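You operate a simulated robot arm through the tools that you are given. There is no shell and no other tool. Be economical: measure what you need, move in short steps, check, and stop when the job is done.

The job below is to be done with a simulated robot arm. You get a single attempt, and the scene is never put back.

Task
Take the teal wire brush and leave it on the green sheet.

Only the result counts: the job must be done as asked and must still hold three seconds after the hand-in. Knocking over, shifting, dropping, spilling or breaking anything else fails it.

Robot
A 6-joint arm with a two-finger parallel gripper, fixed in place. Base frame: the origin is at the foot of the arm, x ahead of it, y to its left, z up; the work surface is at about z = 0.92. Lengths are in m, angles in degrees, forces in N, time in s.
With the tool pointing down near the work surface it reaches from about 0.24 to 0.66 m from the base axis. Its first joint turns from -66.0 to 66.0 degrees. Payload 2.9 kg.
The TCP is the grasp point between the finger pads, 0.03 m short of the fingertips. In the tool frame z runs along the fingers and y along their closing line. The gripper opens to 0.11 m. The fingers are 0.02 m wide and 0.01 m thick; the gripper's body (0.048 by 0.112 m) begins 0.055 m behind the TCP.
Orientation is that of the tool frame in the base frame, as a unit quaternion [x, y, z, w]. With the fingers straight down and closing along the base's y, the tool's x points along the base's -x, its y along +y and its z along -z.

Tools
- The arm moves only by the tool jog_arm. Its argument "targets" is a list of rows, each a list of 7 numbers: the shift along the base's x, y, z in units of 20 mm (1.0 is 20 mm), then the turn, a rotation vector about the base's x, y, z in units of 6 degrees (1.0 is 6 degrees), then the gripper command, from -1 (fully open) to 1 (shut), values between in proportion. In form: [[x, y, z, wx, wy, wz, grip], ...]. A call has 1 to 20 rows; each row shifts and turns the commanded pose from where the row before left it. A call with a number of a shift or a turn outside -1 to 1 is refused whole. A row lasts 0.2 s, in which the tool goes at most 0.05 m and 8.6 degrees; a call with a longer step from one row to the next is refused whole, and so is a gripper value outside its range. Where a pose cannot be reached the arm comes as near as it can. A force on the tool above 40 N (or 10 N above the force at the start of the call, whichever is more), or a blocked arm, ends the call early, and 0.2 s more pass. The fingers move at their own pace (about 0.108 m/s each) and stop on an object; they squeeze with about 21 N. The grip force told is the motor's: it shows also when the fingers shut on nothing. Time passes only in rows, and 0.2 s behind the last, so rows that do not move let the fingers close. It gives the time, the measured TCP pose, the force on the tool (base axes), the opening and the grip force at its end, in the units of the frame above (readings bear some noise).
- Cameras (640 x 400 px; columns grow to the right, rows downward): "scene" is fixed at [0.0791, 0.4252, 1.4001]; the picture's right is [-0.80, -0.61, 0.00], its down [-0.26, 0.34, -0.90] and it looks along [0.55, -0.72, -0.43] (base axes); focal length 374 px, centre (320, 200). "wrist" rides on the gripper at [-0.036, 0, -0.057] in the tool frame; the picture's right is [0.00, -1.00, 0.00], its down [0.97, 0.00, -0.24] and it looks along [0.24, 0.00, 0.97] (tool axes); focal length 218 px, centre (320, 200).
- get_image(camera): a new picture of that camera. It takes no simulated time.
- pixel_to_xyz(camera, pixels): for up to 12 pixels [column, row] of the newest picture of that camera ("zoom" is the newest enlarged one), the place [x, y, z] in the base frame of the surface seen there, good to about 0.002 m. It takes no simulated time.
- zoom(camera, box): a new picture of the part [left, top, right, bottom] of that camera's present view, enlarged. It takes no simulated time.
- close_job(): hands the job in; it is judged then, once.

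Work in short steps. Measure before you move; look again where a grasp or a placing could have gone wrong, and mend it. You have 60 turns and 20 pictures in all, those below and enlarged ones among them. Open the gripper and draw the arm clear of the work before you hand the job in, unless the task says otherwise; then end with one line.

The tools are called as name(argument=value, ...) on one line, values as JSON. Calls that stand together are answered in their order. jog_arm: Moves the arm, as the interface text tells. Its arguments: {"type":"object","properties":{"targets":{"type":"array","items":{"type":"array","items":{"type":"number"}}}},"required":["targets"]} The other tools are called the same way: get_image (camera) takes a picture; pixel_to_xyz (camera, pixels) gives the place of the surface under pixels of a picture; zoom (camera, box) takes an enlarged picture of a part of a camera's view; close_job () hands the job in.

At the start:

```text
time_s: 0.0
ee_pos: [0.4093, -0.1628, 1.2593]
ee_rot: [0.0, 1.0, -0.001, 0.0]
force: [-0.2, -0.4, -0.3]
gripper_width: 0.1101
gripper_force: 0.1
```

scene: 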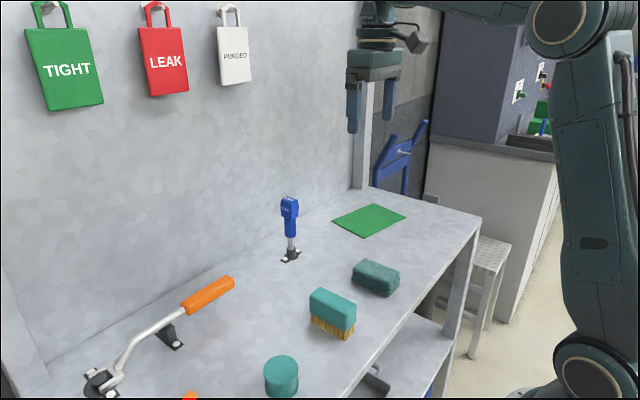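
wrist: 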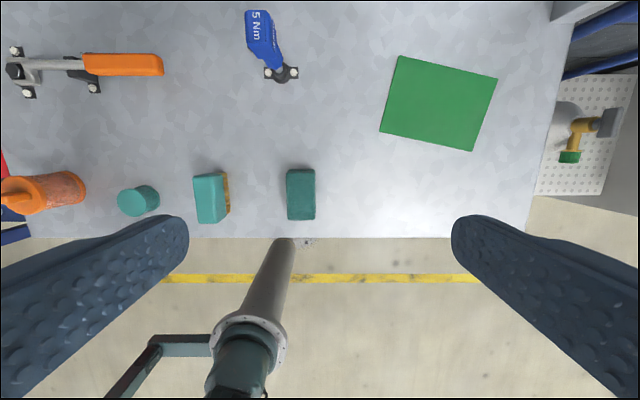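

The teal block with yellow bristles at scene (332,312) is the wire brush. The one at (376,278) looks like a plain sponge. I'll zoom in to check and measure.

zoom(camera="scene", box=[260, 190, 420, 400])

pixel_to_xyz(camera="scene", pixels=[[313, 292], [323, 289], [355, 304], [346, 309], [335, 300], [345, 333], [313, 320], [333, 222], [373, 204], [406, 216], [366, 236], [376, 266]])

pixel_to_xyz(camera="wrist", pixels=[[196, 180], [222, 175], [226, 217], [200, 221], [210, 198], [228, 190], [300, 195], [399, 57], [497, 78], [472, 150], [381, 132], [438, 103]])

```text
1.90 times, centred on (340, 295) of scene
```

zoom: 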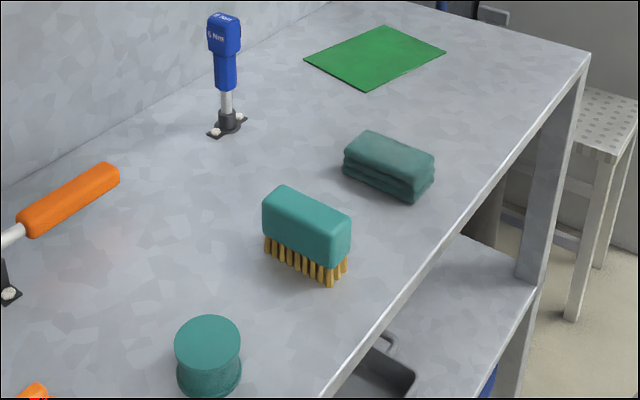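

```text
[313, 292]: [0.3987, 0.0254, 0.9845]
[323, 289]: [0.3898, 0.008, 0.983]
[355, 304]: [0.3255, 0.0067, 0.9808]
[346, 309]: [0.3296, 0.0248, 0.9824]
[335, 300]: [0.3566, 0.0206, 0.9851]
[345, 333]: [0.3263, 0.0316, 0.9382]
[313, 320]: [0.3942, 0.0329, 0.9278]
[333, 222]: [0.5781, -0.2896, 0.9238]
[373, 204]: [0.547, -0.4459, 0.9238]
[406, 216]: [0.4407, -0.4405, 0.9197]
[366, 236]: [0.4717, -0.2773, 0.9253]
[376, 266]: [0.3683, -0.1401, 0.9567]
```

```text
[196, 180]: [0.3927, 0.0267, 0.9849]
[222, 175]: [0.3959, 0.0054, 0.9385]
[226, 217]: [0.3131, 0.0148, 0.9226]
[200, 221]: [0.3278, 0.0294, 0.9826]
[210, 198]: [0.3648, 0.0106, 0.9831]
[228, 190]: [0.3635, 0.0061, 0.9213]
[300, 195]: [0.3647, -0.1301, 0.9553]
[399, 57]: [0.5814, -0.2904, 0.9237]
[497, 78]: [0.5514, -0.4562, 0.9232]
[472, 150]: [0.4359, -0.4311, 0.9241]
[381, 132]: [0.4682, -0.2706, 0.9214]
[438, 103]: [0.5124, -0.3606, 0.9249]
```

The brush is the one with bristles. Its long axis runs along x, its centre is about (0.361, 0.017), its top is at 0.985 and its width is about 0.03. The sheet's centre is about (0.51, -0.363). I'll move above the brush with the fingers open.

jog_arm(targets=[[-0.262, 1, -1, 0, 0, 0, -1], [-0.262, 1, -1, 0, 0, 0, -1], [-0.262, 1, -1, 0, 0, 0, -1], [-0.262, 1, -1, 0, 0, 0, -1], [-0.262, 1, -1, 0, 0, 0, -1], [-0.262, 1, -1, 0, 0, 0, -1], [-0.262, 1, -1, 0, 0, 0, -1], [-0.262, 1, -1, 0, 0, 0, -1], [-0.262, 1, -1, 0, 0, 0, -1], [0, 0, 0, 0, 0, 0, -1]])

get_image(camera="wrist")

```text
time_s: 2.2
ee_pos: [0.3616, 0.0181, 1.0789]
ee_rot: [0.0, 1.0, 0.0, 0.0]
force: [-0.5, -0.3, 0.2]
gripper_width: 0.1102
gripper_force: 0.2
```

```text
16 pictures are left
```

wrist: 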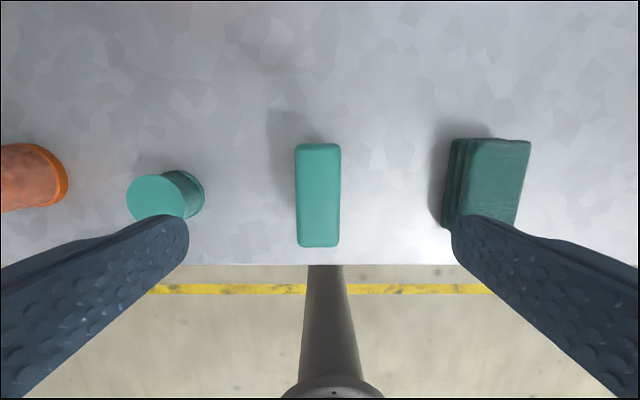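

The brush is centred at column 318, between the fingers. I'll check the clearance to its neighbours.

pixel_to_xyz(camera="wrist", pixels=[[450, 150], [446, 210], [204, 190], [190, 180], [297, 195], [340, 195], [318, 146], [318, 243]])

```text
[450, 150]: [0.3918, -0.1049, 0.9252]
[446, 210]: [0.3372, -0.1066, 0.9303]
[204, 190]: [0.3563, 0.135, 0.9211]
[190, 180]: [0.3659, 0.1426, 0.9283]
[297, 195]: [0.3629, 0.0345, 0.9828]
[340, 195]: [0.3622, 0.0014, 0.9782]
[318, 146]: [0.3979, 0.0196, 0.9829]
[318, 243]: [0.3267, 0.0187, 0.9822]
```

There is plenty of room on both sides. I'll go down 0.114 to z = 0.965, then close.

jog_arm(targets=[[0, 0, -1, 0, 0, 0, -1], [0, 0, -1, 0, 0, 0, -1], [0, 0, -1, 0, 0, 0, -1], [0, 0, -1, 0, 0, 0, -1], [0, 0, -1, 0, 0, 0, -1], [0, 0, -0.7, 0, 0, 0, -1], [0, 0, 0, 0, 0, 0, -1], [0, 0, 0, 0, 0, 0, 1], [0, 0, 0, 0, 0, 0, 1], [0, 0, 0, 0, 0, 0, 1], [0, 0, 0, 0, 0, 0, 1]])

```text
time_s: 4.6
ee_pos: [0.361, 0.0151, 0.9659]
ee_rot: [0.0, 1.0, 0.0, 0.0]
force: [0.2, -0.8, 0.1]
gripper_width: 0.0337
gripper_force: 20.8
```

The gripper holds at 0.034 wide with 20.8 N, which fits the brush. I'll lift straight up.

jog_arm(targets=[[0, 0, 0.5, 0, 0, 0, 1], [0, 0, 1, 0, 0, 0, 1], [0, 0, 1, 0, 0, 0, 1], [0, 0, 1, 0, 0, 0, 1], [0, 0, 1, 0, 0, 0, 1], [0, 0, 1, 0, 0, 0, 1], [0, 0, 1, 0, 0, 0, 1], [0, 0, 1, 0, 0, 0, 1], [0, 0, 1, 0, 0, 0, 1], [0, 0, 0, 0, 0, 0, 1]])

get_image(camera="scene")

pixel_to_xyz(camera="scene", pixels=[[289, 200], [290, 254]])

```text
time_s: 6.8
ee_pos: [0.364, 0.0176, 1.1349]
ee_rot: [0.0, 1.0, 0.0, 0.0]
force: [-1.7, -0.3, -0.9]
gripper_width: 0.0331
gripper_force: 21.2
```

```text
15 pictures are left
```

scene: 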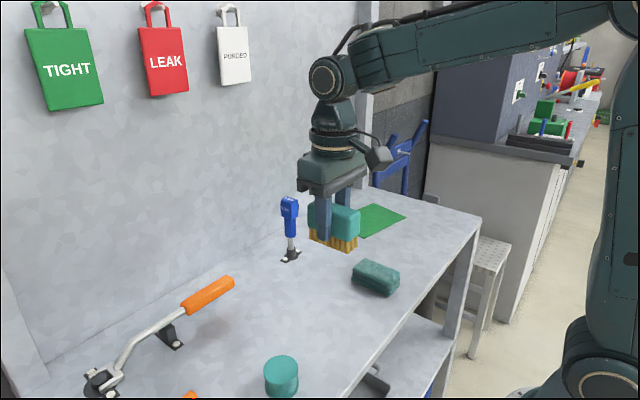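

```text
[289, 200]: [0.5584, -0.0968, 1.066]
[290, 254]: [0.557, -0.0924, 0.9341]
```

The brush is held and clear. The torque wrench stands at (0.558, -0.095) and is about 1.07 high, so I'll travel along y first and add the x shift after passing it. I'll also turn about -11° so the brush lines up with the sheet.

jog_arm(targets=[[0, -0.5, 0, 0, 0, 0, 1], [0, -1, 0, 0, 0, 0, 1], [0, -1, 0, 0, 0, 0, 1], [0, -1, 0, 0, 0, 0, 1], [0, -1, 0, 0, 0, 0, 1], [0, -1, 0, 0, 0, 0, 1], [0, -1, 0, 0, 0, 0, 1], [0, -1, 0, 0, 0, 0, 1], [0, -1, 0, 0, 0, 0, 1], [0, -1, 0, 0, 0, 0, 1], [0.7, -1, 0, 0, 0, -0.3, 1], [0.8, -1, 0, 0, 0, -0.3, 1], [0.8, -1, 0, 0, 0, -0.3, 1], [0.8, -1, 0, 0, 0, -0.3, 1], [0.8, -1, 0, 0, 0, -0.3, 1], [0.8, -1, 0, 0, 0, -0.3, 1], [0.8, -1, 0, 0, 0, 0, 1], [0.8, -1, 0, 0, 0, 0, 1], [0.8, -1, 0, 0, 0, 0, 1], [0.2, -0.5, 0, 0, 0, 0, 1]])

get_image(camera="wrist")

get_image(camera="scene")

```text
time_s: 11.0
ee_pos: [0.5056, -0.3615, 1.1348]
ee_rot: [0.095, 0.995, 0.001, -0.001]
force: [-0.2, -0.4, -1.1]
gripper_width: 0.0337
gripper_force: 21.0
```

```text
14 pictures are left
```

wrist: 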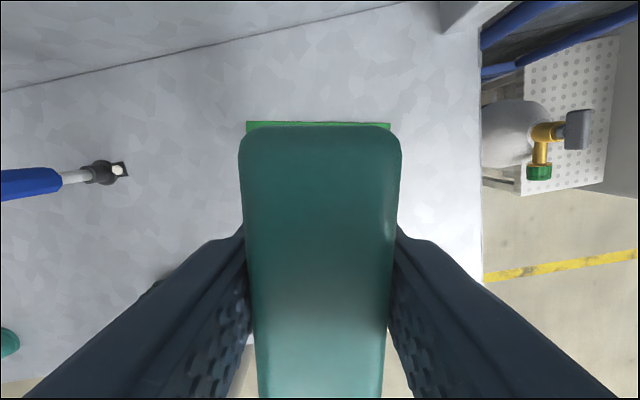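

```text
13 pictures are left
```

scene: 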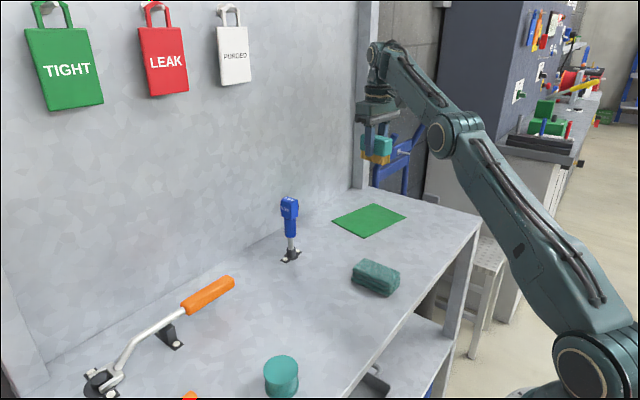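

The brush is lined up over the sheet, so I'll lower it to just above the contact height. It was gripped at z = 0.966 on the table.

jog_arm(targets=[[0.1, 0, -1, 0, 0, 0, 1], [0.1, 0, -1, 0, 0, 0, 1], [0, 0, -1, 0, 0, 0, 1], [0, 0, -1, 0, 0, 0, 1], [0, 0, -1, 0, 0, 0, 1], [0, 0, -1, 0, 0, 0, 1], [0, 0, -1, 0, 0, 0, 1], [0, 0, -0.5, 0, 0, 0, 1], [0, 0, -0.4, 0, 0, 0, 1], [0, 0, 0, 0, 0, 0, 1]])

zoom(camera="scene", box=[290, 140, 450, 260])

```text
time_s: 13.2
ee_pos: [0.5126, -0.3644, 0.977]
ee_rot: [0.094, 0.996, 0.0, 0.0]
force: [0.5, 0.0, -0.4]
gripper_width: 0.0333
gripper_force: 21.2
```

```text
3.33 times, centred on (370, 200) of scene
```

zoom: 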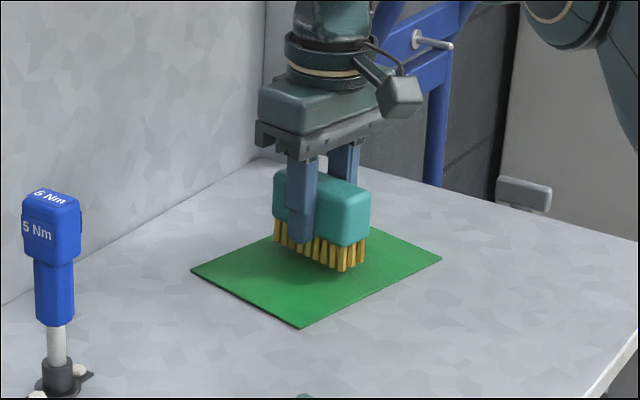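

The brush is hovering about 1 cm over the sheet. I'll lower it in small steps and watch the force.

jog_arm(targets=[[0, 0, -0.2, 0, 0, 0, 1], [0, 0, -0.15, 0, 0, 0, 1], [0, 0, -0.05, 0, 0, 0, 1], [0, 0, 0, 0, 0, 0, 1]])

```text
time_s: 14.2
ee_pos: [0.5125, -0.3635, 0.968]
ee_rot: [0.094, 0.996, 0.0, 0.0]
force: [-0.1, 0.7, -0.3]
gripper_width: 0.0337
gripper_force: 20.9
```

No contact force shows yet, so I'll go down a few more millimetres.

jog_arm(targets=[[0, 0, -0.05, 0, 0, 0, 1], [0, 0, -0.05, 0, 0, 0, 1], [0, 0, 0, 0, 0, 0, 1]])

zoom(camera="scene", box=[320, 170, 420, 245])

```text
time_s: 15.0
ee_pos: [0.5108, -0.3642, 0.9689]
ee_rot: [0.095, 0.995, 0.0, 0.002]
force: [-0.5, 0.7, 12.2]
gripper_width: 0.0336
gripper_force: 20.4
```

```text
5.33 times, centred on (370, 208) of scene
```

zoom: 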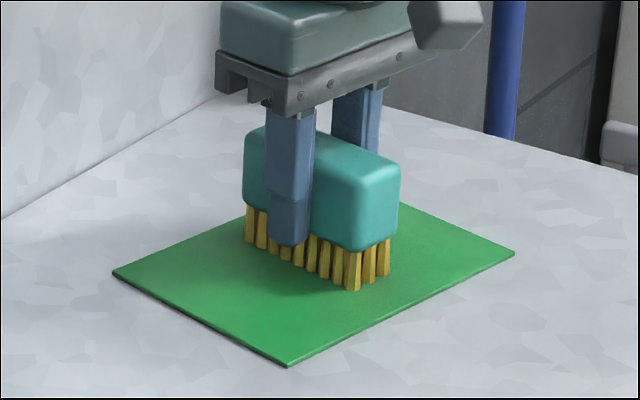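

The 12 N push shows contact, and the bristles are entirely on the green sheet. I'll ease the push, open the gripper and go straight up.

jog_arm(targets=[[0, 0, 0.06, 0, 0, 0, 1], [0, 0, 0, 0, 0, 0, -0.3], [0, 0, 0, 0, 0, 0, -0.6], [0, 0, 0, 0, 0, 0, -0.6], [0, 0, 0, 0, 0, 0, -0.6], [0, 0, 0.5, 0, 0, 0, -0.6], [0, 0, 1, 0, 0, 0, -0.6], [0, 0, 1, 0, 0, 0, -0.6], [0, 0, 1, 0, 0, 0, -0.6], [0, 0, 1, 0, 0, 0, -0.6], [0, 0, 1, 0, 0, 0, -0.6], [0, 0, 1, 0, 0, 0, -0.6], [0, 0, 1, 0, 0, 0, -0.6], [0, 0, 1, 0, 0, 0, -0.6], [0, 0, 0, 0, 0, 0, -0.6]])

get_image(camera="wrist")

get_image(camera="scene")

```text
time_s: 18.2
ee_pos: [0.5094, -0.3609, 1.135]
ee_rot: [0.095, 0.995, 0.0, 0.0]
force: [-0.2, 0.5, 0.6]
gripper_width: 0.0882
gripper_force: 0.1
out of reach, approached as far as the arm can: row 14
```

```text
10 pictures are left
```

wrist: 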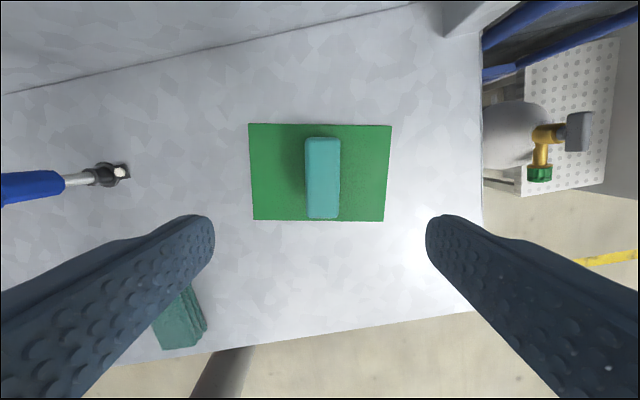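

```text
9 pictures are left
```

scene: 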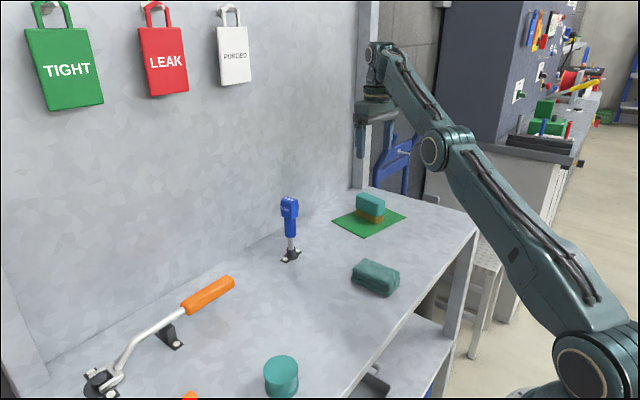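

The brush stands upright and inside the sheet: it spans (305–340, 137–218), and the sheet spans (250–390, 124–221). Nothing else has moved and the arm is clear, so I'm handing in.

close_job()

```text
The job is handed in.
```

The teal wire brush is standing upright on the green sheet, the gripper is open and the arm is clear; the job is handed in.
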